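You operate a simulated robot arm through the tools that you are given. There is no shell and no other tool. Be economical: measure what you need, move in short steps, check, and stop when the job is done.

Carry out the task below with a simulated two-armed robot. There is one attempt and no reset: what you move stays moved.

## Task
Fit the green seal from the grey drawer in the open cylinder and cap it.
Fine: hold the cylinder while the seal goes in; shut the drawer; stand the cylinder in the green tray. Set down upright: blue cylinder. Where these are worked on the way, their far stop is far enough and under half their travel is too little: grey drawer.

The check looks at the end state, three seconds after you hand in, the way a careful person would. Anything else that was tipped, shoved, dropped, spilled or broken makes it a failure. Lids that push on must go on centred and level and be pressed home; caps that screw on are set level and turned clockwise until they are tight.

## Robot
Two 7-joint arms with two-finger parallel grippers on one trunk, on a base that drives. Base frame: it is fixed to the floor where the robot stands at the start and does not move with it; the origin is under the middle of the robot, x ahead of it, y to its left, z up; the surface under the hand at the start is at about z = 95. Units: cm, rad, N and s.
The left shoulder is at the start at [5, 16.5, 110.5], the right one opposite. With the tool pointing down near the work surface each hand reaches from about 18 to 68 cm from the robot's upright axis, wherever it stands, measured 20 degrees to its own side. Places, roughly: blue cylinder (6x6x12 cm) [80, 80, 100]; cyl [80, 80, 100]; grey drawer [50, 0, 80]; tray green [120, 180, 90]. Payload 3.91 kg a hand.
Tool frame (each hand has its own): the origin (TCP) lies between the finger pads and is the grasp point; the fingertips stand 3 cm ahead of it; z points along the fingers, y is the line along which they close. Largest opening 11 cm; finger width 2, thickness 1; the body of the gripper, 4.8 by 11.2 cm, starts 5.5 cm behind the TCP.
Orientation is that of the tool frame in the base frame, as [roll, pitch, yaw] about the fixed x, y, z axes, in that order (R = Rz(yaw) Ry(pitch) Rx(roll)). With the fingers straight down and closing along the base's y, the tool's x points along the base's -x, its y along +y and its z along -z.

## Interface
- The arms move only by the tool move_arm. It takes "left_motion", "right_motion" or both (then of equal length, played together; a hand with none holds still); each is a list of rows, each a list of 7 numbers: the turn, a rotation vector about the tool's x, y, z in units of 45 degrees (1.0 is 45 degrees), then the shift along the tool's x, y, z in units of 400 mm (1.0 is 400 mm), then the opening, from 0 (shut) to 1 (fully open). In form: [[ax, ay, az, tx, ty, tz, gripper], ...]. A call has 1 to 8 rows; each row is the pose to reach, as a shift and turn from the pose commanded when the call began, along the tool's axes at that moment. A call with a number of a shift or a turn outside -1 to 1 is refused whole. Rows are played at 5 a second. More than 5 cm and 0.15 rad between two rows, or a gripper value outside its range, and nothing of the call is played. A pose out of reach is approached as far as the arm can. The call stops where the force on the tool passes 80 N (or 10 N more than at its start, if that is more) or the arm is blocked; 0.2 s more then pass. Each finger travels about 4.5 cm/s and halts on what it meets, pressing with about 22 N; the grip force reading is that of the motor and also rises with nothing between the fingers. The clock runs only during rows and for 0.2 s after the last one: add rows that repeat a pose to give the fingers time. The reply holds the time, the measured pose of the TCP, the force on the tool along the base axes, the opening and the grip force, in the units named above and with some noise, with the torque about the TCP (base axes, N m) and any sound that the robot's microphone picked up, and new pictures: "show" is both (left out), scene, wrist or none (wrist: the cameras of the hands that moved).
- Cameras (640 x 400 px; columns grow to the right, rows downward): "scene" is now at [10.1, -1.47, 124.86]; the picture's right is [-0.21, -0.98, 0.00], its down [-0.79, 0.17, -0.59] and it looks along [0.58, -0.12, -0.81] (base axes); focal length 214 px, centre (320, 200). "left" rides on the left gripper at [7.2, -1.7, -10.3] in its tool frame; the picture's right is [0.23, 0.97, 0.00], its down [-0.76, 0.18, -0.62] and it looks along [-0.61, 0.14, 0.78] (tool axes); focal length 222 px, centre (320, 200). "right" rides on the right gripper at [7.2, 1.7, -10.3] in its tool frame; the picture's right is [-0.23, 0.97, 0.00], its down [-0.76, -0.18, -0.62] and it looks along [-0.61, -0.14, 0.78] (tool axes); focal length 222 px, centre (320, 200). There is no depth. A picture from a camera that has moved, and an enlarged one, comes with that camera's place and axes in the base frame and with its lens.
- lift_body(by): slides the trunk up (or, below 0, down) by that many cm; the arms and the scene camera ride with it, the base frame stays. It gives what a move gives, with no picture.
- steer(legs): drives the robot by 1 to 6 legs, each [ahead, left, turn to the left] in cm, cm and rad, along the robot's own axes; the way and the turn of a leg run together, so that a leg with both is an arc; at most 150 cm and 3.142 rad a leg. The arms and the cameras ride along, it lands a little off, and it stops where it bumps. It gives what a move gives, and a new picture of the scene camera.
- turn_head(pan, tilt): turns the head with the scene camera to pan (to the left, within 1.396 rad either way) and tilt (down, from -0.506 to 1.204), counted from straight ahead of the robot. It gives what a move gives, and a new picture of the scene camera.
- enlarge(camera, box): a new picture of the part [left, top, right, bottom] of that camera's present view, enlarged. The clock stands still meanwhile.
- sign_off(): hands the job in; it is judged then, once.

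Work in short steps. Places have to be worked out from the pictures, the camera data and where the tool is seen: move nearer, look again, correct. Check each grasp and each placing, and mend what went wrong. You have 120 turns and 260 pictures in all, those below and enlarged ones among them. Open the grippers and draw the arms clear of the work before you hand the job in, unless the task says otherwise.

The tools are called after "Request:" as a command line: name --argument value ..., lists and objects as JSON in quotes. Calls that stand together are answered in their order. move_arm: Moves the arms, as the interface text tells. Its arguments: {"type":"object","properties":{"left_motion":{"type":"array"},"right_motion":{"type":"array"},"show":{"type":"string","enum":["both","scene","wrist","none"]}},"required":[]} The other tools are called the same way: lift_body (by) slides the trunk up or down; steer (legs) drives the base; turn_head (pan, tilt) turns the head that bears the scene camera; enlarge (camera, box) takes an enlarged picture of a part of a camera's view; sign_off () hands the job in.

At the start:

```text
clock: 0.0
left_ee_pos: [45.41, 14.28, 108.9]
left_ee_rot: [-3.139, 0.0, -3.14]
left_ft_force: [0.4, 0.0, 0.0]
left_ft_torque: [0.0, 0.0, 0.01]
left_gripper_width: 11.0
left_gripper_force: 0.0
right_ee_pos: [37.64, -17.92, 106.49]
right_ee_rot: [-3.141, 0.002, 3.141]
right_ft_force: [-0.4, -0.1, 0.5]
right_ft_torque: [-0.02, 0.0, -0.02]
right_gripper_width: 11.01
right_gripper_force: 0.0
trunk travel left (down, up): [-32.5, 17.8]
robot x, y, heading: [0.14, 0.26, 0.003]
head pan, tilt: [-0.211, 0.937]
```

scene: 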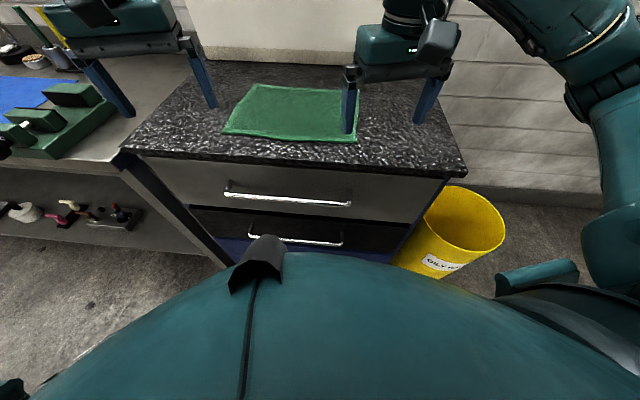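
right: 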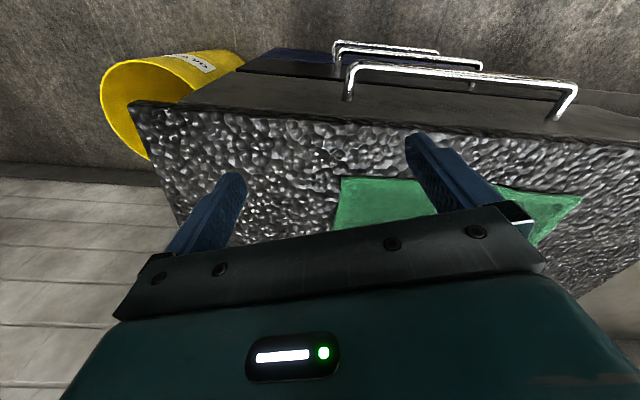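
left: 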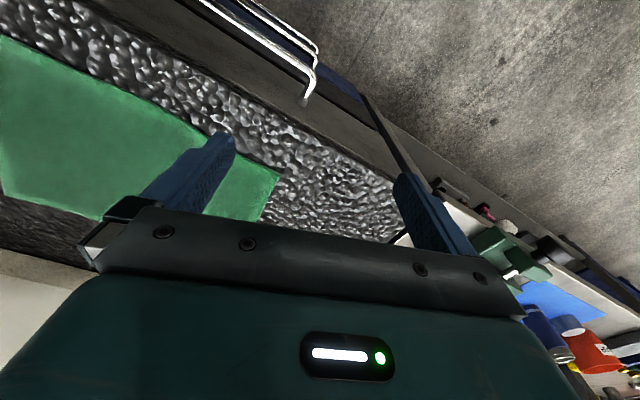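

The scene camera shows a cabinet with two or more drawers ahead and a bench to the left. I'll look left first to survey the bench.

Request:
turn_head --pan 0.8 --tilt 0.45

Request:
turn_head --pan 0.0 --tilt 1.0

```text
clock: 1.3
left_ee_pos: [45.41, 14.31, 108.85]
left_ee_rot: [-3.14, 0.001, -3.139]
left_ft_force: [0.5, -0.5, -0.2]
left_ft_torque: [0.0, 0.03, -0.02]
left_gripper_width: 10.98
left_gripper_force: 0.1
right_ee_pos: [37.56, -17.94, 106.49]
right_ee_rot: [3.141, 0.0, 3.14]
right_ft_force: [0.0, -0.8, 0.5]
right_ft_torque: [-0.01, -0.02, 0.0]
right_gripper_width: 10.99
right_gripper_force: 0.0
trunk travel left (down, up): [-32.5, 17.8]
robot x, y, heading: [-0.14, 0.38, -0.001]
head pan, tilt: [0.799, 0.45]
camera scene: at [9.33, 6.65, 128.96], right [0.72, -0.7, 0.0], down [-0.3, -0.31, -0.9], along [0.63, 0.64, -0.44], focal length 214 px, centre (320, 200)
```

scene: 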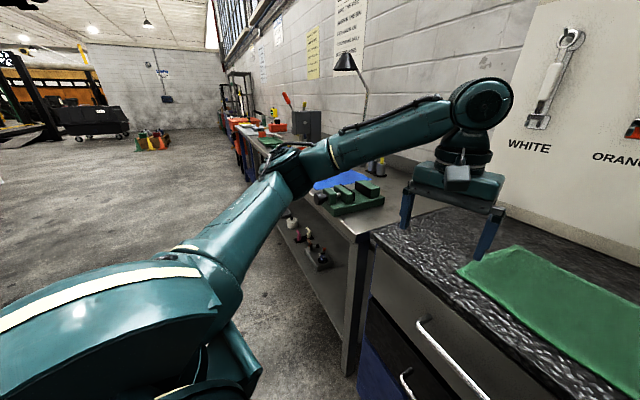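

```text
clock: 2.4
left_ee_pos: [45.42, 14.3, 108.98]
left_ee_rot: [-3.14, 0.0, -3.14]
left_ft_force: [-0.3, 0.6, -0.6]
left_ft_torque: [-0.03, -0.01, -0.04]
left_gripper_width: 10.97
left_gripper_force: 0.1
right_ee_pos: [37.55, -17.74, 106.49]
right_ee_rot: [-3.141, 0.001, 3.141]
right_ft_force: [0.4, -0.9, -0.7]
right_ft_torque: [0.02, -0.01, 0.03]
right_gripper_width: 11.02
right_gripper_force: 0.1
trunk travel left (down, up): [-32.5, 17.8]
robot x, y, heading: [0.01, 0.0, 0.002]
head pan, tilt: [0.0, 1.0]
camera scene: at [9.89, 0.08, 124.41], right [0.0, -1.0, 0.0], down [-0.84, 0.0, -0.54], along [0.54, 0.0, -0.84], focal length 214 px, centre (320, 200)
```

scene: 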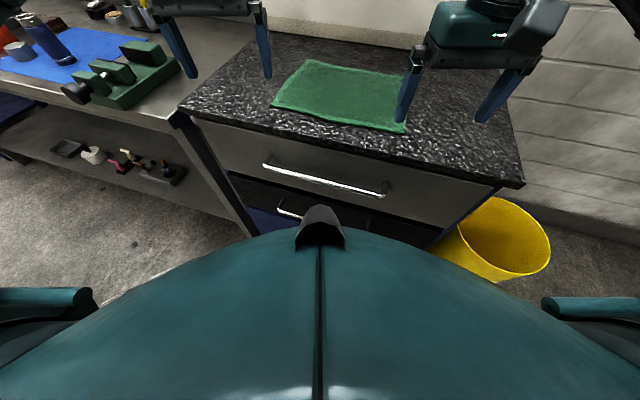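

I'll look at the bench to the left more closely.

Request:
turn_head --pan 0.75 --tilt 0.6

Request:
enlarge --camera "scene" --box '[240, 40, 440, 165]'

```text
clock: 3.5
left_ee_pos: [45.36, 14.26, 108.95]
left_ee_rot: [-3.139, 0.0, -3.141]
left_ft_force: [-0.4, 0.4, 0.0]
left_ft_torque: [-0.03, 0.0, -0.01]
left_gripper_width: 11.0
left_gripper_force: 0.1
right_ee_pos: [37.54, -17.76, 106.47]
right_ee_rot: [-3.141, -0.001, 3.139]
right_ft_force: [0.0, -0.2, 0.0]
right_ft_torque: [0.01, -0.02, 0.0]
right_gripper_width: 11.01
right_gripper_force: 0.0
trunk travel left (down, up): [-32.5, 17.8]
robot x, y, heading: [0.22, 0.06, -0.0]
head pan, tilt: [0.75, 0.6]
camera scene: at [9.39, 6.09, 127.6], right [0.68, -0.73, 0.0], down [-0.41, -0.39, -0.82], along [0.6, 0.56, -0.57], focal length 214 px, centre (320, 200)
```

scene: 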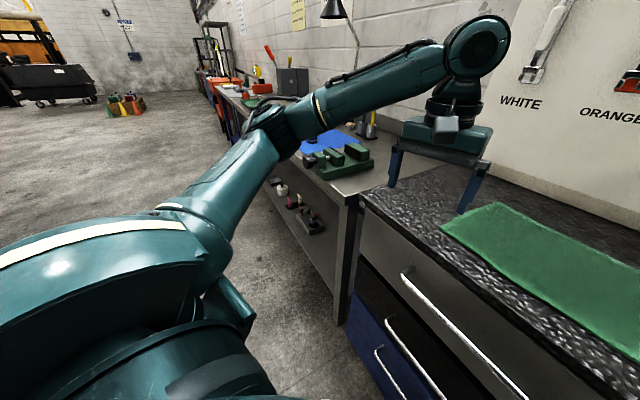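

```text
3.20 times, centred on (340, 102) of scene
camera zoom: at [9.39, 6.09, 127.6], right [0.68, -0.73, 0.0], down [-0.41, -0.39, -0.82], along [0.6, 0.56, -0.57], focal length 686 px, centre (256, 512)
```

zoom: 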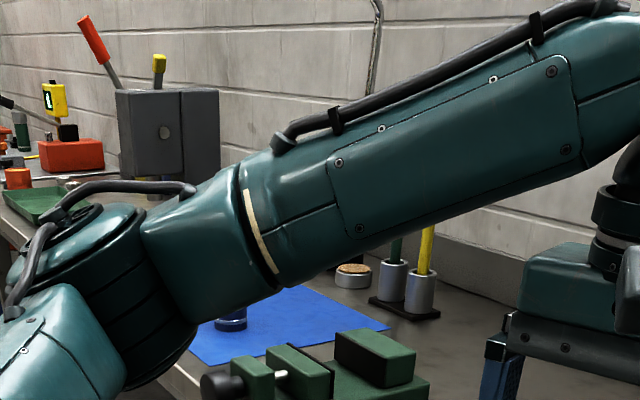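

The left arm blocks the view. I'll back off 35 cm and look again.

Request:
steer --legs '[[-35, 10, 0]]'

Request:
turn_head --pan 0.5 --tilt 0.5

Request:
enlarge --camera "scene" --box '[220, 60, 420, 185]'

```text
clock: 5.8
left_ee_pos: [10.01, 24.51, 108.99]
left_ee_rot: [-3.14, 0.0, -3.139]
left_ft_force: [-0.7, 0.3, 0.2]
left_ft_torque: [-0.02, 0.0, -0.01]
left_gripper_width: 11.0
left_gripper_force: 0.1
right_ee_pos: [2.32, -7.68, 106.67]
right_ee_rot: [-3.141, 0.0, -3.14]
right_ft_force: [-0.4, -0.2, -0.1]
right_ft_torque: [-0.02, 0.0, 0.0]
right_gripper_width: 11.0
right_gripper_force: 0.1
trunk travel left (down, up): [-32.5, 17.8]
robot x, y, heading: [-34.99, 10.15, 0.008]
head pan, tilt: [0.75, 0.6]
camera scene: at [-25.98, 16.2, 127.61], right [0.68, -0.73, 0.0], down [-0.41, -0.39, -0.83], along [0.6, 0.56, -0.56], focal length 214 px, centre (320, 200)
```

scene: 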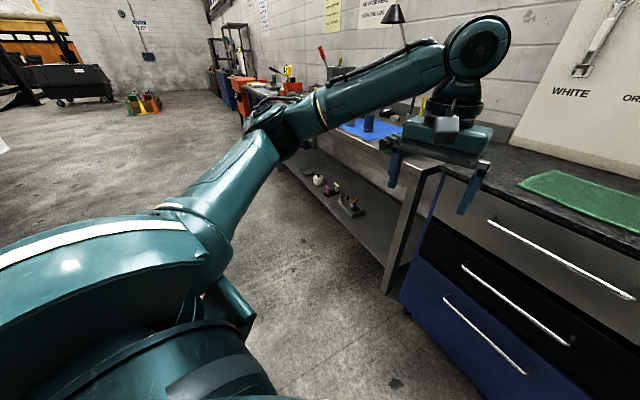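

```text
clock: 6.6
left_ee_pos: [10.01, 24.49, 108.9]
left_ee_rot: [-3.139, 0.001, -3.139]
left_ft_force: [-0.7, 0.0, 0.5]
left_ft_torque: [0.01, -0.04, 0.0]
left_gripper_width: 11.02
left_gripper_force: 0.0
right_ee_pos: [2.29, -7.83, 106.45]
right_ee_rot: [-3.141, 0.0, -3.141]
right_ft_force: [0.8, -0.4, 0.4]
right_ft_torque: [0.01, 0.0, 0.0]
right_gripper_width: 11.01
right_gripper_force: 0.1
trunk travel left (down, up): [-32.5, 17.8]
robot x, y, heading: [-35.14, 10.05, 0.004]
head pan, tilt: [0.499, 0.499]
camera scene: at [-24.42, 14.53, 128.51], right [0.48, -0.88, 0.0], down [-0.42, -0.23, -0.88], along [0.77, 0.42, -0.48], focal length 214 px, centre (320, 200)
```

scene: 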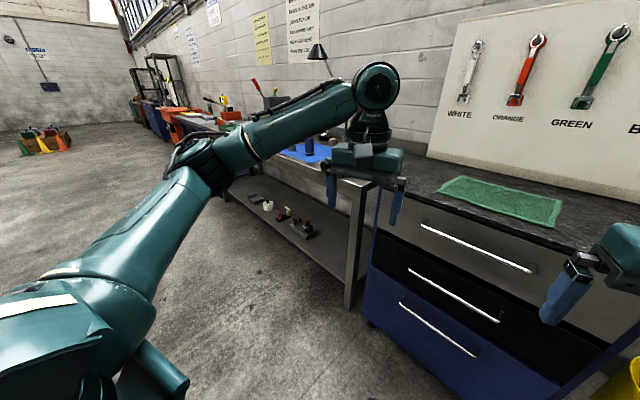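

```text
3.20 times, centred on (320, 122) of scene
camera zoom: at [-24.42, 14.53, 128.51], right [0.48, -0.88, 0.0], down [-0.42, -0.23, -0.88], along [0.77, 0.42, -0.48], focal length 686 px, centre (320, 448)
```

zoom: 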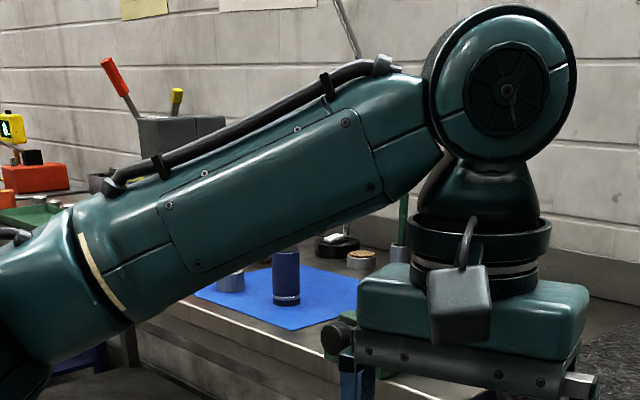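

I'll turn to face the cabinet squarely (its front seems yawed about -0.28 rad) and look at the drawers.

Request:
steer --legs '[[0, 0, -0.28]]'

Request:
turn_head --pan 0.0 --tilt 0.6

```text
clock: 7.9
left_ee_pos: [12.14, 11.62, 108.86]
left_ee_rot: [3.141, 0.0, 2.868]
left_ft_force: [-1.1, -0.4, 0.5]
left_ft_torque: [-0.01, -0.01, -0.03]
left_gripper_width: 11.01
left_gripper_force: 0.0
right_ee_pos: [-3.98, -17.38, 106.52]
right_ee_rot: [-3.141, 0.0, 2.865]
right_ft_force: [0.3, 0.3, 0.0]
right_ft_torque: [-0.01, -0.01, 0.0]
right_gripper_width: 11.0
right_gripper_force: 0.2
trunk travel left (down, up): [-32.5, 17.8]
robot x, y, heading: [-35.45, 9.82, -0.274]
head pan, tilt: [0.499, 0.499]
camera scene: at [-23.64, 11.34, 128.52], right [0.22, -0.97, 0.0], down [-0.47, -0.11, -0.88], along [0.86, 0.2, -0.48], focal length 214 px, centre (320, 200)
```

scene: 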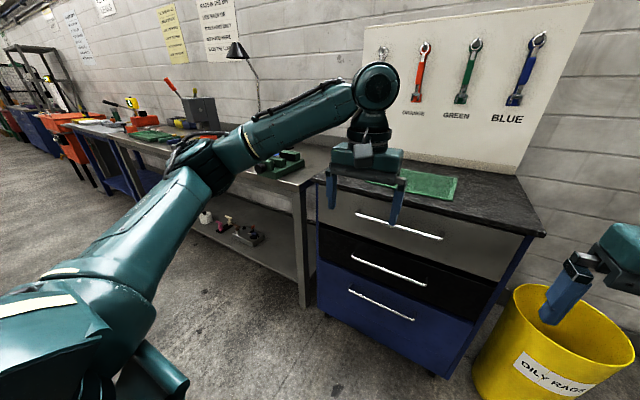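

```text
clock: 8.9
left_ee_pos: [12.19, 11.48, 108.95]
left_ee_rot: [-3.139, 0.0, 2.867]
left_ft_force: [-0.5, 1.1, -0.5]
left_ft_torque: [0.0, -0.03, -0.01]
left_gripper_width: 11.0
left_gripper_force: 0.2
right_ee_pos: [-4.02, -17.31, 106.46]
right_ee_rot: [-3.142, 0.001, 2.866]
right_ft_force: [1.2, 0.5, -0.5]
right_ft_torque: [0.0, 0.0, -0.02]
right_gripper_width: 11.0
right_gripper_force: 0.0
trunk travel left (down, up): [-32.5, 17.8]
robot x, y, heading: [-35.35, 10.66, -0.275]
head pan, tilt: [0.0, 0.6]
camera scene: at [-23.99, 6.94, 127.61], right [-0.27, -0.96, 0.0], down [-0.54, 0.15, -0.83], along [0.79, -0.22, -0.56], focal length 214 px, centre (320, 200)
```

scene: 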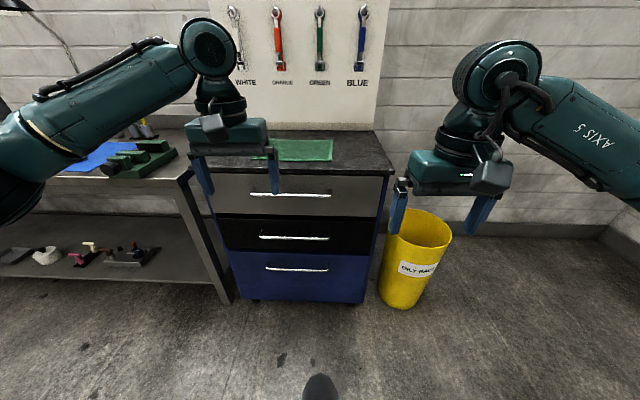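

The cabinet is now square to the robot. I'll enlarge the grey drawer's handle for measuring.

Request:
enlarge --camera "scene" --box '[210, 130, 400, 250]'

Request:
enlarge --camera "scene" --box '[0, 90, 190, 210]'

```text
3.33 times, centred on (305, 190) of scene
camera zoom: at [-23.99, 6.94, 127.61], right [-0.27, -0.96, 0.0], down [-0.54, 0.15, -0.83], along [0.79, -0.22, -0.56], focal length 715 px, centre (370, 233)
```

zoom: 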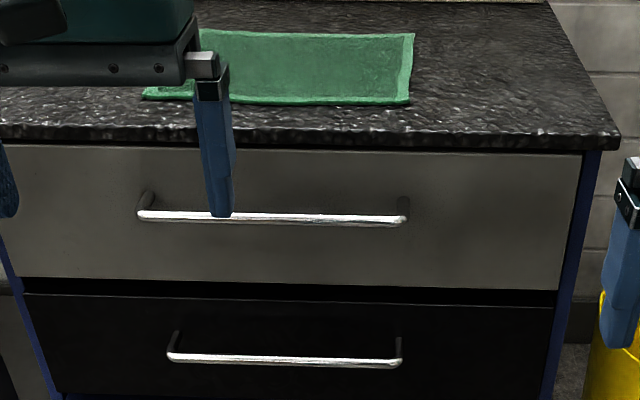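

```text
3.33 times, centred on (95, 150) of scene
camera zoom: at [-23.99, 6.94, 127.61], right [-0.27, -0.96, 0.0], down [-0.54, 0.15, -0.83], along [0.79, -0.22, -0.56], focal length 715 px, centre (1070, 367)
```

zoom: 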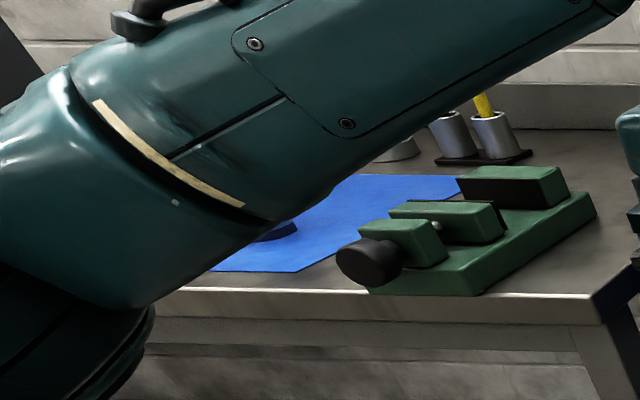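

The grey handle's bar is about at (40.2, -0.6, 85.8), ~28 cm long. I'll turn the left hand to point forward with the fingers closing vertically (120° about a tool diagonal, two halves).

Request:
move_arm --left_motion '[[0.096, -0.096, -0.096, 0, 0, 0, 1], [0.192, -0.192, -0.192, 0, 0, 0, 1], [0.289, -0.289, -0.289, 0, 0, 0, 1], [0.385, -0.385, -0.385, 0, 0, 0, 1], [0.481, -0.481, -0.481, 0, 0, 0, 1], [0.577, -0.577, -0.577, 0, 0, 0, 1], [0.674, -0.674, -0.674, 0, 0, 0, 1], [0.77, -0.77, -0.77, 0, 0, 0, 1]]' --show "none"

Request:
move_arm --left_motion '[[0.096, -0.096, -0.096, 0, 0, 0, 1], [0.192, -0.192, -0.192, 0, 0, 0, 1], [0.289, -0.289, -0.289, 0, 0, 0, 1], [0.385, -0.385, -0.385, 0, 0, 0, 1], [0.481, -0.481, -0.481, 0, 0, 0, 1], [0.577, -0.577, -0.577, 0, 0, 0, 1], [0.674, -0.674, -0.674, 0, 0, 0, 1], [0.77, -0.77, -0.77, 0, 0, 0, 1]]' --show "both"

```text
clock: 10.7
left_ee_pos: [12.36, 11.46, 109.04]
left_ee_rot: [-2.351, 0.339, -2.627]
left_ft_force: [1.0, 0.5, -0.5]
left_ft_torque: [0.01, 0.03, 0.01]
left_gripper_width: 10.99
left_gripper_force: 0.0
right_ee_pos: [-3.99, -17.35, 106.5]
right_ee_rot: [-3.141, 0.0, 2.866]
right_ft_force: [1.0, -0.3, -0.7]
right_ft_torque: [-0.03, -0.04, 0.02]
right_gripper_width: 11.0
right_gripper_force: 0.1
trunk travel left (down, up): [-32.5, 17.8]
robot x, y, heading: [-35.37, 10.01, -0.279]
head pan, tilt: [0.0, 0.6]
```

```text
clock: 12.5
left_ee_pos: [12.35, 11.54, 108.94]
left_ee_rot: [-1.571, 0.0, -1.843]
left_ft_force: [0.2, -0.1, 0.5]
left_ft_torque: [0.04, 0.0, -0.02]
left_gripper_width: 11.01
left_gripper_force: 0.1
right_ee_pos: [-3.98, -17.39, 106.54]
right_ee_rot: [-3.14, 0.001, 2.865]
right_ft_force: [-0.4, 0.0, 0.3]
right_ft_torque: [0.03, 0.02, -0.02]
right_gripper_width: 11.01
right_gripper_force: 0.1
trunk travel left (down, up): [-32.5, 17.8]
robot x, y, heading: [-35.23, 9.87, -0.277]
head pan, tilt: [0.0, 0.6]
camera scene: at [-24.01, 6.91, 127.61], right [-0.27, -0.96, 0.0], down [-0.54, 0.15, -0.83], along [0.79, -0.22, -0.56], focal length 214 px, centre (320, 200)
camera left: at [0.21, 7.3, 110.6], right [-0.06, -0.22, -0.97], down [-0.4, 0.9, -0.18], along [0.92, 0.37, -0.14], focal length 222 px, centre (320, 200)
```

scene: 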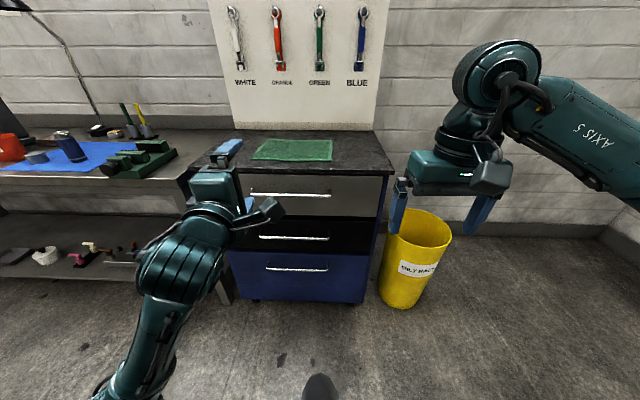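
left: 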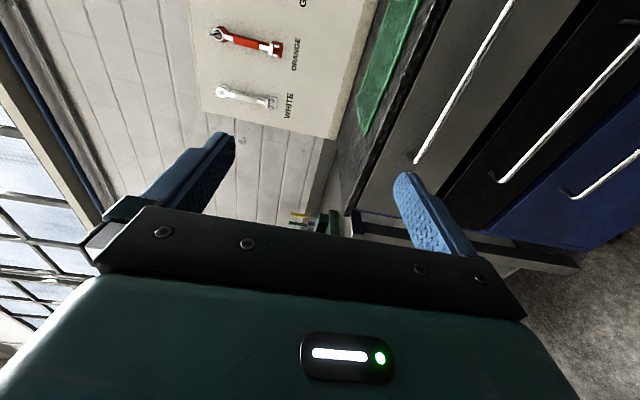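

The hand is oriented well and the bench is now in clear view. I'll enlarge the bench.

Request:
enlarge --camera "scene" --box '[0, 80, 190, 200]'

Request:
turn_head --pan 0.7 --tilt 0.45

Request:
enlarge --camera "scene" --box '[150, 60, 400, 216]'

```text
3.33 times, centred on (95, 140) of scene
camera zoom: at [-24.01, 6.91, 127.61], right [-0.27, -0.96, 0.0], down [-0.54, 0.15, -0.83], along [0.79, -0.22, -0.56], focal length 715 px, centre (1070, 400)
```

zoom: 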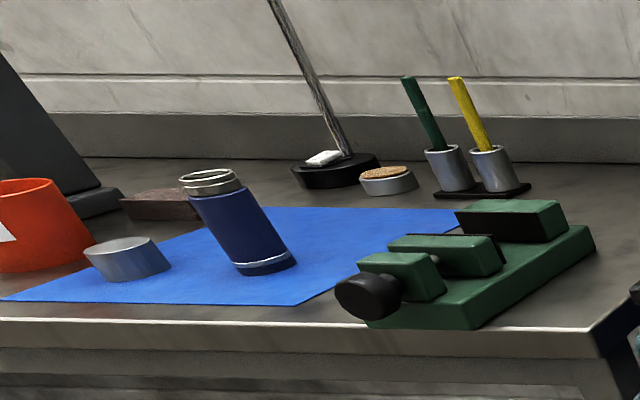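

```text
clock: 13.5
left_ee_pos: [12.4, 11.45, 108.83]
left_ee_rot: [-1.57, -0.002, -1.845]
left_ft_force: [0.5, 0.3, -0.3]
left_ft_torque: [-0.01, -0.02, 0.02]
left_gripper_width: 11.0
left_gripper_force: 0.1
right_ee_pos: [-3.97, -17.46, 106.49]
right_ee_rot: [-3.141, -0.001, 2.866]
right_ft_force: [0.4, -0.6, 0.2]
right_ft_torque: [-0.01, 0.01, 0.01]
right_gripper_width: 11.01
right_gripper_force: 0.1
trunk travel left (down, up): [-32.5, 17.8]
robot x, y, heading: [-35.64, 10.07, -0.28]
head pan, tilt: [0.7, 0.45]
camera scene: at [-24.12, 13.12, 128.96], right [0.41, -0.91, 0.0], down [-0.4, -0.18, -0.9], along [0.82, 0.37, -0.44], focal length 214 px, centre (320, 200)
```

scene: 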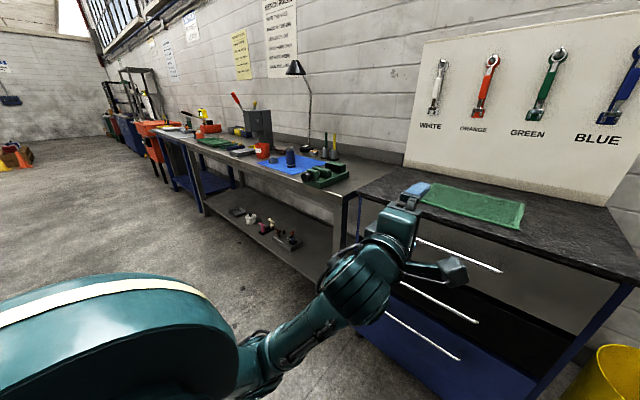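

```text
2.56 times, centred on (275, 138) of scene
camera zoom: at [-24.12, 13.12, 128.96], right [0.41, -0.91, 0.0], down [-0.4, -0.18, -0.9], along [0.82, 0.37, -0.44], focal length 549 px, centre (435, 359)
```

zoom: 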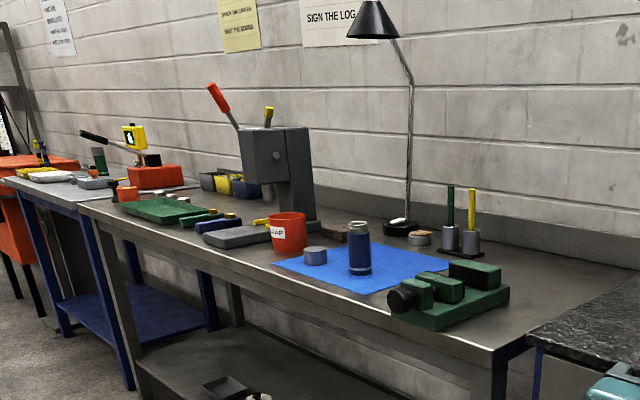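

The layout: blue cylinder with a silver threaded mouth, silver cap beside it, green tray further left. Now go to the drawer: lower trunk, advance the base, bring the left hand in front of the grey handle, stopping short.

Request:
lift_body --by -15

Request:
steer --legs '[[11, 0, 0]]'

Request:
turn_head --pan 0.1 --tilt 0.6

Request:
move_arm --left_motion '[[0, 0, 0, 0.025, 0.05, 0.08, 1], [0, 0, 0, 0.05, 0.1, 0.16, 1], [0, 0, 0, 0.075, 0.15, 0.24, 1], [0, 0, 0, 0.1, 0.2, 0.325, 1]]'

```text
clock: 15.3
left_ee_pos: [12.18, 11.52, 93.71]
left_ee_rot: [-1.57, -0.001, -1.846]
left_ft_force: [0.0, 1.3, 0.0]
left_ft_torque: [-0.01, -0.02, -0.02]
left_gripper_width: 11.0
left_gripper_force: 0.0
right_ee_pos: [-4.07, -17.34, 91.56]
right_ee_rot: [3.141, -0.001, 2.864]
right_ft_force: [-0.5, -1.2, 0.4]
right_ft_torque: [0.01, 0.02, 0.0]
right_gripper_width: 11.01
right_gripper_force: 0.0
trunk travel left (down, up): [-17.5, 32.8]
robot x, y, heading: [-35.4, 10.14, -0.274]
head pan, tilt: [0.7, 0.45]
```

```text
clock: 16.5
left_ee_pos: [22.87, 8.61, 93.89]
left_ee_rot: [-1.572, -0.002, -1.843]
left_ft_force: [0.2, -1.0, -0.1]
left_ft_torque: [0.0, 0.01, 0.0]
left_gripper_width: 10.99
left_gripper_force: 0.0
right_ee_pos: [6.64, -20.28, 91.52]
right_ee_rot: [3.141, 0.001, 2.866]
right_ft_force: [-0.4, 1.1, 0.7]
right_ft_torque: [-0.02, 0.01, 0.02]
right_gripper_width: 11.0
right_gripper_force: 0.0
trunk travel left (down, up): [-17.5, 32.8]
robot x, y, heading: [-24.87, 6.97, -0.27]
head pan, tilt: [0.7, 0.45]
camera scene: at [-13.57, 10.17, 113.96], right [0.41, -0.91, 0.0], down [-0.4, -0.18, -0.9], along [0.82, 0.37, -0.44], focal length 214 px, centre (320, 200)
```

scene: 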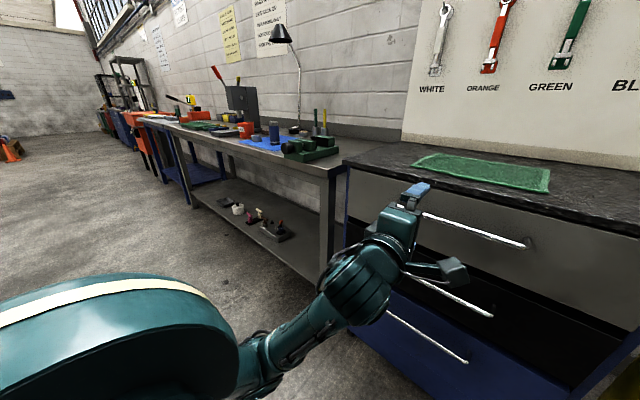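

```text
clock: 17.5
left_ee_pos: [22.92, 8.47, 93.87]
left_ee_rot: [-1.571, -0.003, -1.842]
left_ft_force: [-0.8, 0.2, 0.6]
left_ft_torque: [0.02, -0.01, -0.01]
left_gripper_width: 10.99
left_gripper_force: 0.1
right_ee_pos: [6.6, -20.26, 91.58]
right_ee_rot: [-3.14, 0.001, 2.867]
right_ft_force: [-0.1, 0.0, -0.2]
right_ft_torque: [0.01, -0.01, 0.0]
right_gripper_width: 11.0
right_gripper_force: 0.1
trunk travel left (down, up): [-17.5, 32.8]
robot x, y, heading: [-24.84, 6.95, -0.273]
head pan, tilt: [0.099, 0.6]
camera scene: at [-13.23, 4.85, 112.61], right [-0.17, -0.99, 0.0], down [-0.56, 0.1, -0.83], along [0.81, -0.14, -0.56], focal length 214 px, centre (320, 200)
```

scene: 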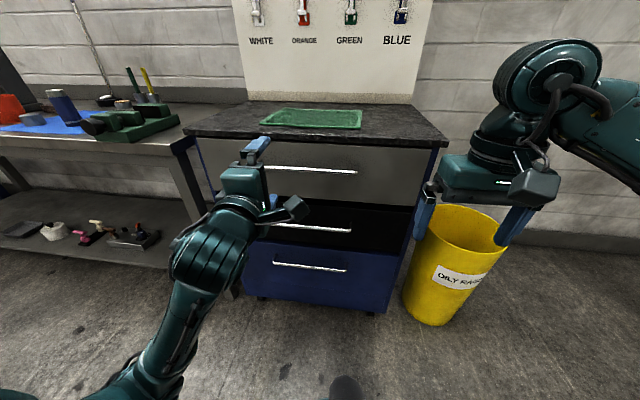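

```text
clock: 18.3
left_ee_pos: [33.0, 7.98, 88.39]
left_ee_rot: [-1.516, 0.21, -1.77]
left_ft_force: [0.2, -0.5, 0.0]
left_ft_torque: [0.0, 0.03, -0.01]
left_gripper_width: 11.02
left_gripper_force: 0.1
right_ee_pos: [6.64, -20.31, 91.48]
right_ee_rot: [-3.141, 0.003, 2.867]
right_ft_force: [0.3, -0.2, -0.2]
right_ft_torque: [-0.01, -0.02, 0.03]
right_gripper_width: 11.0
right_gripper_force: 0.1
trunk travel left (down, up): [-17.5, 32.8]
robot x, y, heading: [-24.71, 7.0, -0.276]
head pan, tilt: [0.099, 0.6]
stopped in row 4 (left hand): the arm was blocked; the commanded pose is now the measured one
camera scene: at [-13.25, 4.85, 112.6], right [-0.17, -0.98, 0.0], down [-0.56, 0.1, -0.83], along [0.81, -0.14, -0.56], focal length 214 px, centre (320, 200)
camera left: at [21.2, 2.86, 87.95], right [0.05, -0.03, -1.0], down [-0.45, 0.89, -0.05], along [0.89, 0.45, 0.03], focal length 222 px, centre (320, 200)
```

scene: 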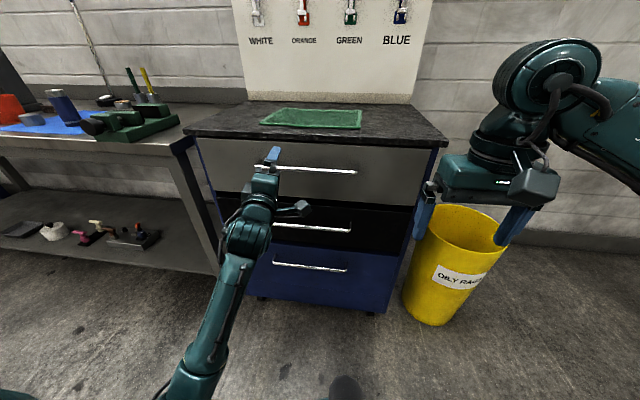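
left: 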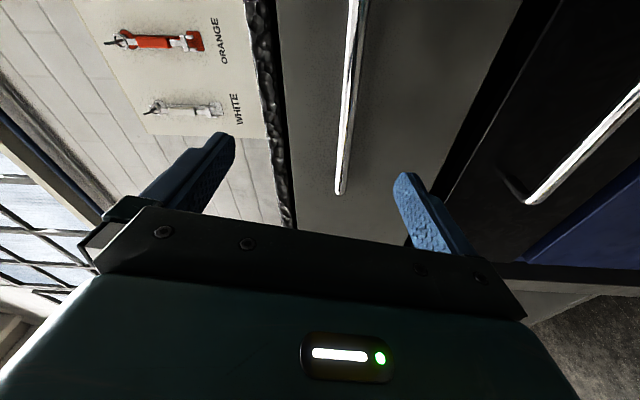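

The arm ran into a joint limit. I'll return it to the previous pose and use base and trunk for the approach instead.

Request:
move_arm --left_motion '[[-0.023, 0.031, -0.089, 0.003, -0.052, -0.08, 1], [-0.047, 0.062, -0.178, 0.005, -0.104, -0.16, 1], [-0.07, 0.093, -0.267, 0.008, -0.156, -0.242, 1]]' --show "none"

Request:
lift_body --by -8

Request:
steer --legs '[[11, -4, 0]]'

Request:
move_arm --left_motion '[[0, 0, 0, 0, 0, 0, 1]]' --show "wrist"

```text
clock: 18.9
left_ee_pos: [29.36, 11.95, 91.8]
left_ee_rot: [-1.492, 0.322, -1.731]
left_ft_force: [1.3, 0.2, -0.4]
left_ft_torque: [0.02, 0.01, -0.02]
left_gripper_width: 10.99
left_gripper_force: 0.1
right_ee_pos: [6.77, -20.29, 91.57]
right_ee_rot: [3.141, 0.001, 2.867]
right_ft_force: [-0.3, 0.2, -0.4]
right_ft_torque: [-0.02, 0.01, -0.02]
right_gripper_width: 11.0
right_gripper_force: 0.0
trunk travel left (down, up): [-17.5, 32.8]
robot x, y, heading: [-24.62, 7.44, -0.275]
head pan, tilt: [0.099, 0.6]
stopped in row 2 (left hand): the arm was blocked; the commanded pose is now the measured one
```

```text
clock: 20.0
left_ee_pos: [29.26, 12.78, 84.35]
left_ee_rot: [-1.477, 0.343, -1.711]
left_ft_force: [-0.1, -0.4, -1.0]
left_ft_torque: [-0.02, -0.01, 0.01]
left_gripper_width: 11.0
left_gripper_force: 0.0
right_ee_pos: [6.48, -19.98, 83.86]
right_ee_rot: [-3.139, 0.004, 2.866]
right_ft_force: [-0.3, -0.5, -0.6]
right_ft_torque: [-0.03, 0.02, 0.03]
right_gripper_width: 10.99
right_gripper_force: 0.2
trunk travel left (down, up): [-9.5, 40.8]
robot x, y, heading: [-24.61, 7.33, -0.271]
head pan, tilt: [0.099, 0.6]
```

```text
clock: 21.2
left_ee_pos: [38.94, 6.1, 84.24]
left_ee_rot: [-1.479, 0.343, -1.712]
left_ft_force: [0.4, -0.7, -0.1]
left_ft_torque: [0.02, -0.04, -0.01]
left_gripper_width: 10.99
left_gripper_force: 0.3
right_ee_pos: [16.03, -26.79, 83.67]
right_ee_rot: [-3.139, 0.004, 2.87]
right_ft_force: [0.8, 0.2, 0.0]
right_ft_torque: [-0.04, 0.01, 0.0]
right_gripper_width: 11.0
right_gripper_force: 0.1
trunk travel left (down, up): [-9.5, 40.8]
robot x, y, heading: [-15.47, 0.76, -0.269]
head pan, tilt: [0.099, 0.6]
camera scene: at [-3.93, -1.5, 104.64], right [-0.17, -0.99, 0.0], down [-0.55, 0.09, -0.83], along [0.81, -0.14, -0.56], focal length 214 px, centre (320, 200)
```

scene: 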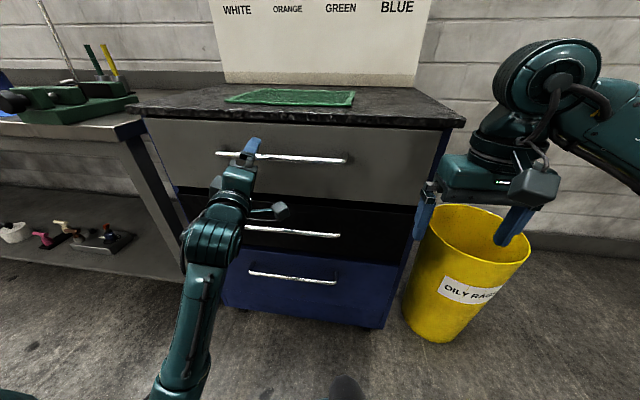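

```text
clock: 21.6
left_ee_pos: [39.16, 6.11, 83.59]
left_ee_rot: [-1.485, 0.35, -1.71]
left_ft_force: [0.6, -0.1, 0.2]
left_ft_torque: [0.03, -0.03, -0.01]
left_gripper_width: 11.03
left_gripper_force: 0.1
right_ee_pos: [16.18, -26.88, 83.33]
right_ee_rot: [-3.14, 0.0, 2.869]
right_ft_force: [0.7, -0.4, 0.5]
right_ft_torque: [0.02, -0.03, 0.01]
right_gripper_width: 10.98
right_gripper_force: 0.1
trunk travel left (down, up): [-9.5, 40.8]
robot x, y, heading: [-15.3, 0.63, -0.267]
head pan, tilt: [0.099, 0.6]
camera left: at [27.73, 0.58, 81.94], right [0.1, 0.11, -0.99], down [-0.49, 0.87, 0.04], along [0.87, 0.48, 0.14], focal length 222 px, centre (320, 200)
```

left: 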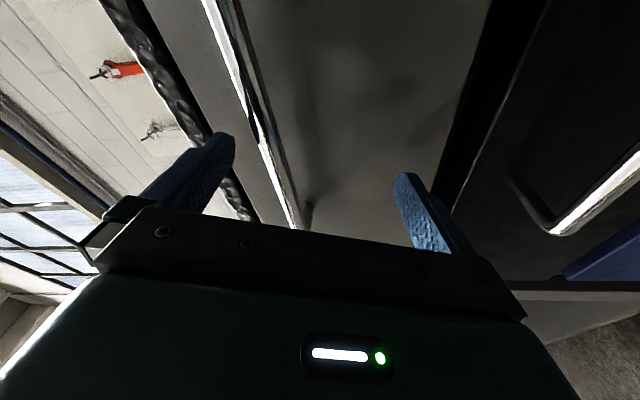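

The left hand ended rolled ~0.35 rad against a joint limit. I'll back off and roll the hand the other way about its own axis (the gripper is symmetrical), in steps.

Request:
steer --legs '[[-14, 0, 0]]'

Request:
move_arm --left_motion '[[0, 0, 0.16, 0, 0, 0, 1], [0, 0, 0.33, 0, 0, 0, 1], [0, 0, 0.5, 0, 0, 0, 1], [0, 0, 0.67, 0, 0, 0, 1], [0, 0, 0.83, 0, 0, 0, 1], [0, 0, 1, 0, 0, 0, 1]]' --show "none"

Request:
move_arm --left_motion '[[0, 0, 0.16, 0, 0, 0, 1], [0, 0, 0.33, 0, 0, 0, 1], [0, 0, 0.5, 0, 0, 0, 1], [0, 0, 0.67, 0, 0, 0, 1], [0, 0, 0.83, 0, 0, 0, 1], [0, 0, 1, 0, 0, 0, 1]]' --show "none"

```text
clock: 23.0
left_ee_pos: [25.53, 9.83, 83.88]
left_ee_rot: [-1.481, 0.348, -1.711]
left_ft_force: [-0.2, -0.3, 0.8]
left_ft_torque: [-0.03, -0.03, -0.01]
left_gripper_width: 11.0
left_gripper_force: 0.0
right_ee_pos: [2.73, -23.1, 83.58]
right_ee_rot: [3.141, 0.0, 2.871]
right_ft_force: [-0.5, 0.3, -0.3]
right_ft_torque: [0.01, 0.0, -0.03]
right_gripper_width: 10.99
right_gripper_force: 0.1
trunk travel left (down, up): [-9.5, 40.8]
robot x, y, heading: [-28.67, 4.28, -0.27]
head pan, tilt: [0.099, 0.6]
camera scene: at [-17.21, 2.0, 104.63], right [-0.17, -0.99, 0.0], down [-0.56, 0.09, -0.83], along [0.81, -0.14, -0.56], focal length 214 px, centre (320, 200)
```

scene: 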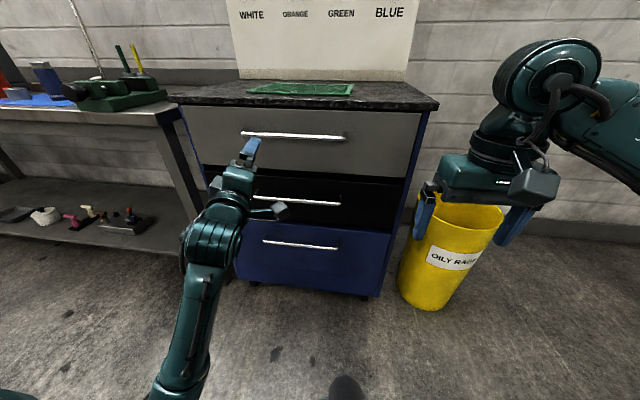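

```text
clock: 24.4
left_ee_pos: [25.75, 9.69, 83.95]
left_ee_rot: [-1.376, 1.132, -1.565]
left_ft_force: [-1.1, 0.0, 0.5]
left_ft_torque: [-0.04, 0.0, -0.03]
left_gripper_width: 10.98
left_gripper_force: 0.0
right_ee_pos: [2.71, -23.28, 83.49]
right_ee_rot: [3.141, 0.001, 2.871]
right_ft_force: [-0.1, 0.1, -1.2]
right_ft_torque: [-0.01, 0.02, 0.0]
right_gripper_width: 10.98
right_gripper_force: 0.0
trunk travel left (down, up): [-9.5, 40.8]
robot x, y, heading: [-28.75, 4.07, -0.268]
head pan, tilt: [0.099, 0.6]
```

```text
clock: 25.8
left_ee_pos: [25.6, 9.8, 84.04]
left_ee_rot: [1.33, 1.206, 1.177]
left_ft_force: [-0.8, -0.5, -0.7]
left_ft_torque: [-0.03, 0.02, 0.0]
left_gripper_width: 11.02
left_gripper_force: 0.2
right_ee_pos: [2.73, -23.22, 83.5]
right_ee_rot: [-3.141, 0.001, 2.87]
right_ft_force: [-0.1, -0.4, 0.3]
right_ft_torque: [-0.02, -0.02, 0.02]
right_gripper_width: 11.0
right_gripper_force: 0.1
trunk travel left (down, up): [-9.5, 40.8]
robot x, y, heading: [-28.57, 4.02, -0.273]
head pan, tilt: [0.099, 0.6]
```

Rolling this way works freely. I'll finish the roll with the exact remaining rotation to be level and square, in two halves.

Request:
move_arm --left_motion '[[0.0175, -0.005, 0.154, 0, 0, 0, 1], [0.035, -0.01, 0.308, 0, 0, 0, 1], [0.0525, -0.015, 0.462, 0, 0, 0, 1], [0.07, -0.02, 0.616, 0, 0, 0, 1], [0.0875, -0.025, 0.77, 0, 0, 0, 1]]' --show "none"

Request:
move_arm --left_motion '[[0.0175, -0.005, 0.154, 0, 0, 0, 1], [0.035, -0.01, 0.308, 0, 0, 0, 1], [0.0525, -0.015, 0.462, 0, 0, 0, 1], [0.07, -0.02, 0.616, 0, 0, 0, 1], [0.0875, -0.025, 0.77, 0, 0, 0, 1]]' --show "both"

```text
clock: 27.0
left_ee_pos: [25.52, 9.83, 84.06]
left_ee_rot: [1.501, 0.605, 1.295]
left_ft_force: [0.4, -0.3, 0.2]
left_ft_torque: [-0.01, -0.03, -0.03]
left_gripper_width: 11.0
left_gripper_force: 0.0
right_ee_pos: [2.82, -23.17, 83.51]
right_ee_rot: [3.14, 0.0, 2.872]
right_ft_force: [0.2, 1.0, 0.4]
right_ft_torque: [0.01, 0.01, 0.02]
right_gripper_width: 11.0
right_gripper_force: 0.1
trunk travel left (down, up): [-9.5, 40.8]
robot x, y, heading: [-28.37, 3.88, -0.272]
head pan, tilt: [0.099, 0.6]
```

```text
clock: 28.2
left_ee_pos: [25.57, 9.67, 84.09]
left_ee_rot: [1.573, 0.002, 1.297]
left_ft_force: [0.0, -0.4, -0.6]
left_ft_torque: [0.01, 0.0, 0.0]
left_gripper_width: 10.98
left_gripper_force: 0.1
right_ee_pos: [2.61, -23.19, 83.42]
right_ee_rot: [-3.141, -0.001, 2.871]
right_ft_force: [-0.1, -1.3, 0.4]
right_ft_torque: [-0.02, -0.02, 0.02]
right_gripper_width: 11.0
right_gripper_force: 0.1
trunk travel left (down, up): [-9.5, 40.8]
robot x, y, heading: [-28.51, 4.36, -0.274]
head pan, tilt: [0.099, 0.6]
camera scene: at [-17.24, 1.87, 104.61], right [-0.17, -0.99, 0.0], down [-0.56, 0.1, -0.83], along [0.81, -0.14, -0.56], focal length 214 px, centre (320, 200)
camera left: at [17.47, 19.54, 82.33], right [0.06, 0.22, 0.97], down [-0.81, -0.56, 0.18], along [0.59, -0.8, 0.14], focal length 222 px, centre (320, 200)
```

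scene: 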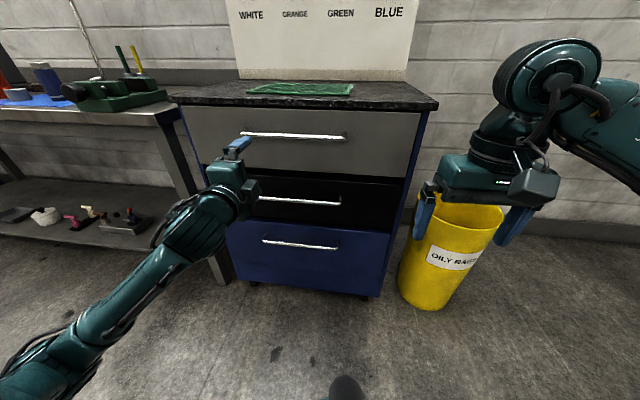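
left: 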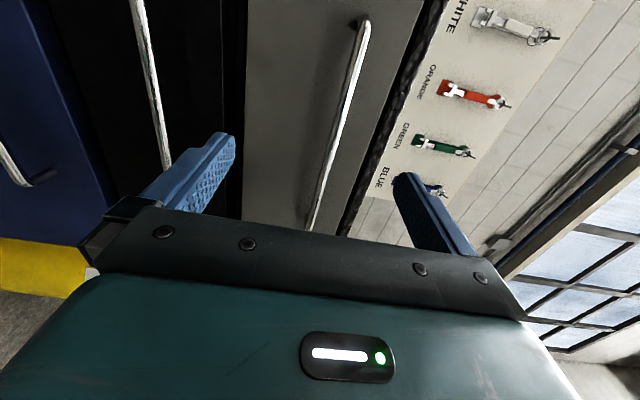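

The hand is level and square now. Triangulated bar height is about 86.2. I'll move forward 12 cm, right 4 and up 2, stopping short of the bar.

Request:
move_arm --left_motion '[[0, 0, 0, -0.03, 0.015, 0.1, 1], [0, 0, 0, -0.06, 0.035, 0.2, 1], [0, 0, 0, -0.1, 0.053, 0.3, 1], [0, 0, 0, -0.1, 0.053, 0.3, 1]]'

```text
clock: 29.2
left_ee_pos: [36.29, 2.73, 86.0]
left_ee_rot: [1.573, 0.002, 1.296]
left_ft_force: [0.7, 0.2, 0.4]
left_ft_torque: [0.0, 0.04, -0.01]
left_gripper_width: 11.0
left_gripper_force: 0.0
right_ee_pos: [2.75, -23.08, 83.51]
right_ee_rot: [3.141, -0.001, 2.871]
right_ft_force: [0.3, -0.3, 0.0]
right_ft_torque: [0.0, 0.02, 0.0]
right_gripper_width: 11.0
right_gripper_force: 0.1
trunk travel left (down, up): [-9.5, 40.8]
robot x, y, heading: [-28.75, 4.18, -0.271]
head pan, tilt: [0.099, 0.6]
camera scene: at [-17.24, 1.87, 104.61], right [-0.17, -0.99, 0.0], down [-0.56, 0.1, -0.83], along [0.81, -0.14, -0.56], focal length 214 px, centre (320, 200)
camera left: at [28.05, 12.52, 84.4], right [0.06, 0.22, 0.97], down [-0.81, -0.56, 0.18], along [0.59, -0.8, 0.14], focal length 222 px, centre (320, 200)
```

scene: 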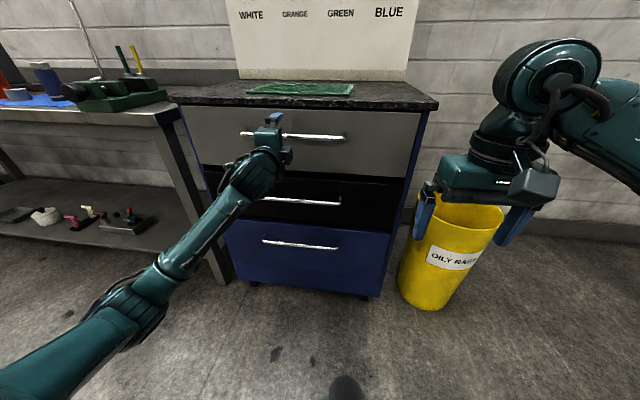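
left: 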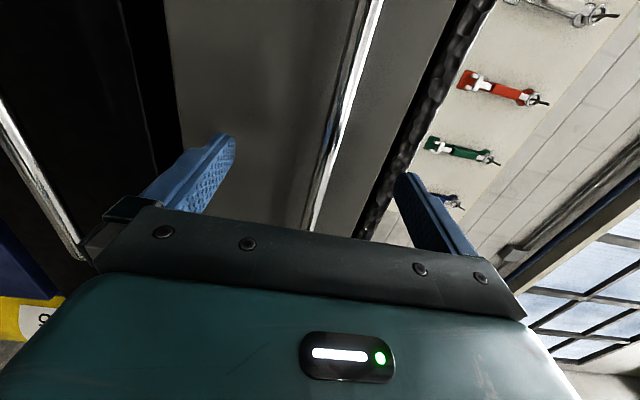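

The bar sits centred between the fingers. I'll advance 3.2 cm and close.

Request:
move_arm --left_motion '[[0, 0, 0, 0, 0, 0.04, 1], [0, 0, 0, 0, 0, 0.08, 1], [0, 0, 0, 0, 0, 0.08, 0.5], [0, 0, 0, 0, 0, 0.08, 0], [0, 0, 0, 0, 0, 0.08, 0], [0, 0, 0, 0, 0, 0.08, 0], [0, 0, 0, 0, 0, 0.08, 0], [0, 0, 0, 0, 0, 0.08, 0]]'

```text
clock: 31.0
left_ee_pos: [39.05, 1.95, 86.59]
left_ee_rot: [1.563, 0.003, 1.296]
left_ft_force: [2.4, 0.3, 12.3]
left_ft_torque: [0.11, -0.16, -0.07]
left_gripper_width: 1.37
left_gripper_force: 28.6
right_ee_pos: [2.65, -23.18, 83.6]
right_ee_rot: [-3.141, 0.001, 2.87]
right_ft_force: [-0.1, 0.2, 0.2]
right_ft_torque: [0.01, 0.03, -0.01]
right_gripper_width: 10.99
right_gripper_force: 0.1
trunk travel left (down, up): [-9.5, 40.8]
robot x, y, heading: [-29.05, 3.96, -0.269]
head pan, tilt: [0.099, 0.6]
camera scene: at [-17.33, 1.87, 104.65], right [-0.17, -0.99, 0.0], down [-0.56, 0.1, -0.83], along [0.81, -0.14, -0.56], focal length 214 px, centre (320, 200)
camera left: at [31.0, 11.75, 84.74], right [0.05, 0.22, 0.97], down [-0.81, -0.56, 0.17], along [0.59, -0.8, 0.15], focal length 222 px, centre (320, 200)
```

scene: 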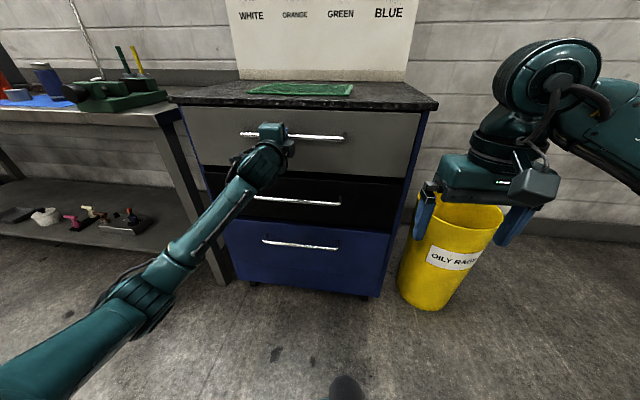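
left: 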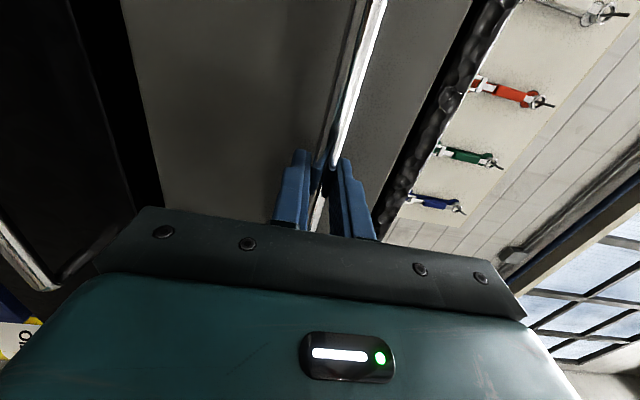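

Bar is gripped (1.37 cm). I'll pull straight back 16 cm with a small upward correction.

Request:
move_arm --left_motion '[[0, 0, 0, 0, 0.01, -0.05, 0], [0, 0, 0, 0, 0.01, -0.1, 0], [0, 0, 0, 0, 0.01, -0.15, 0], [0, 0, 0, 0, 0.01, -0.2, 0], [0, 0, 0, 0, 0.01, -0.25, 0], [0, 0, 0, 0, 0.01, -0.3, 0], [0, 0, 0, 0, 0.01, -0.35, 0], [0, 0, 0, 0, 0.01, -0.4, 0]]'

```text
clock: 32.8
left_ee_pos: [23.9, 6.7, 86.47]
left_ee_rot: [1.568, 0.008, 1.309]
left_ft_force: [8.5, 34.4, 3.1]
left_ft_torque: [0.44, -0.17, 0.12]
left_gripper_width: 1.35
left_gripper_force: 45.2
right_ee_pos: [2.82, -22.95, 83.61]
right_ee_rot: [-3.139, 0.0, 2.872]
right_ft_force: [-0.2, 0.2, 0.8]
right_ft_torque: [-0.01, -0.01, 0.0]
right_gripper_width: 11.02
right_gripper_force: 0.0
trunk travel left (down, up): [-9.5, 40.8]
robot x, y, heading: [-28.86, 4.25, -0.271]
head pan, tilt: [0.099, 0.6]
camera scene: at [-17.21, 2.13, 104.6], right [-0.17, -0.99, 0.0], down [-0.56, 0.09, -0.83], along [0.81, -0.14, -0.56], focal length 214 px, centre (320, 200)
camera left: at [15.63, 16.44, 84.78], right [0.06, 0.23, 0.97], down [-0.8, -0.57, 0.18], along [0.6, -0.79, 0.15], focal length 222 px, centre (320, 200)
```

scene: 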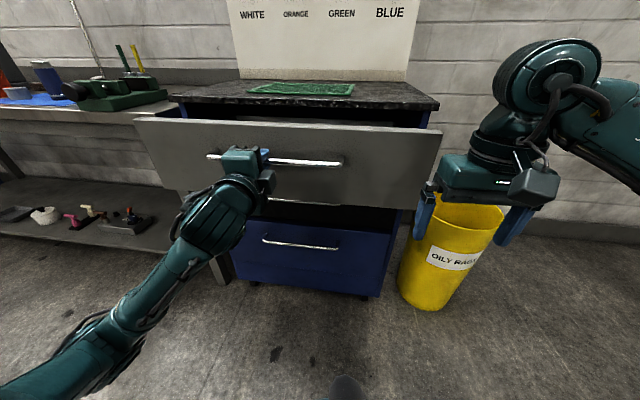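
left: 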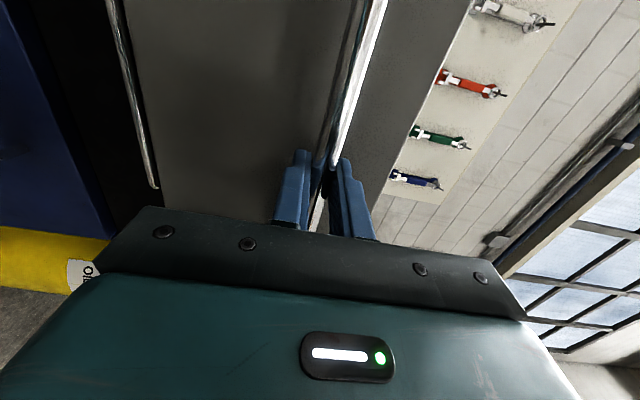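

Drawer came out ~16 cm; its axis is slightly more yawed (~-0.30), hence the side force. I'll continue 12 cm with a leftward correction.

Request:
move_arm --left_motion '[[0, 0, 0, 0.015, 0, 0, 0], [0, 0, 0, 0.017, 0, -0.05, 0], [0, 0, 0, 0.019, 0, -0.1, 0], [0, 0, 0, 0.021, 0, -0.15, 0], [0, 0, 0, 0.023, 0, -0.2, 0], [0, 0, 0, 0.025, 0, -0.25, 0], [0, 0, 0, 0.027, 0, -0.3, 0]]'

```text
clock: 34.4
left_ee_pos: [18.73, 6.67, 86.38]
left_ee_rot: [1.558, 0.009, 1.309]
left_ft_force: [11.4, 34.5, 13.6]
left_ft_torque: [0.54, -0.29, 0.25]
left_gripper_width: 1.39
left_gripper_force: 45.1
left hand out of reach, approached as far as the arm can: row 4, 5, 6, 7
right_ee_pos: [2.73, -23.06, 83.69]
right_ee_rot: [-3.138, 0.003, 2.871]
right_ft_force: [0.3, -0.4, -0.1]
right_ft_torque: [-0.02, 0.03, 0.02]
right_gripper_width: 10.99
right_gripper_force: 0.1
trunk travel left (down, up): [-9.5, 40.8]
robot x, y, heading: [-28.86, 4.04, -0.266]
head pan, tilt: [0.099, 0.6]
camera scene: at [-17.23, 2.11, 104.63], right [-0.17, -0.99, 0.0], down [-0.56, 0.09, -0.83], along [0.81, -0.14, -0.56], focal length 214 px, centre (320, 200)
camera left: at [10.52, 16.25, 84.65], right [0.05, 0.23, 0.97], down [-0.8, -0.57, 0.18], along [0.6, -0.79, 0.16], focal length 222 px, centre (320, 200)
```

scene: 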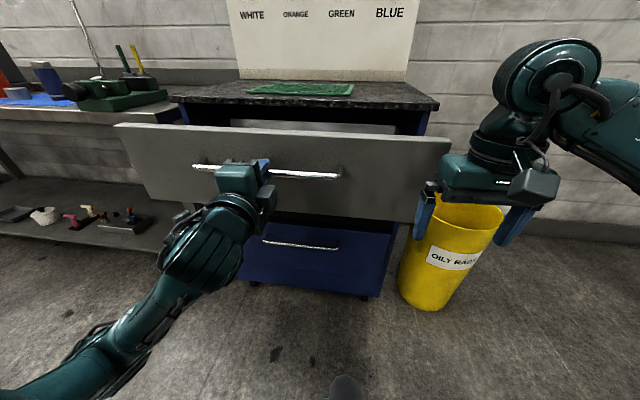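
left: 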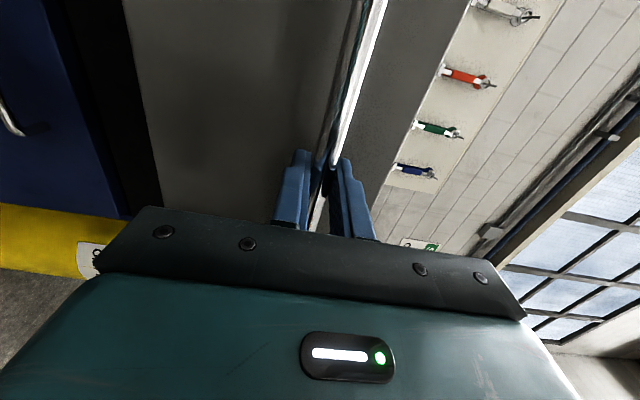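

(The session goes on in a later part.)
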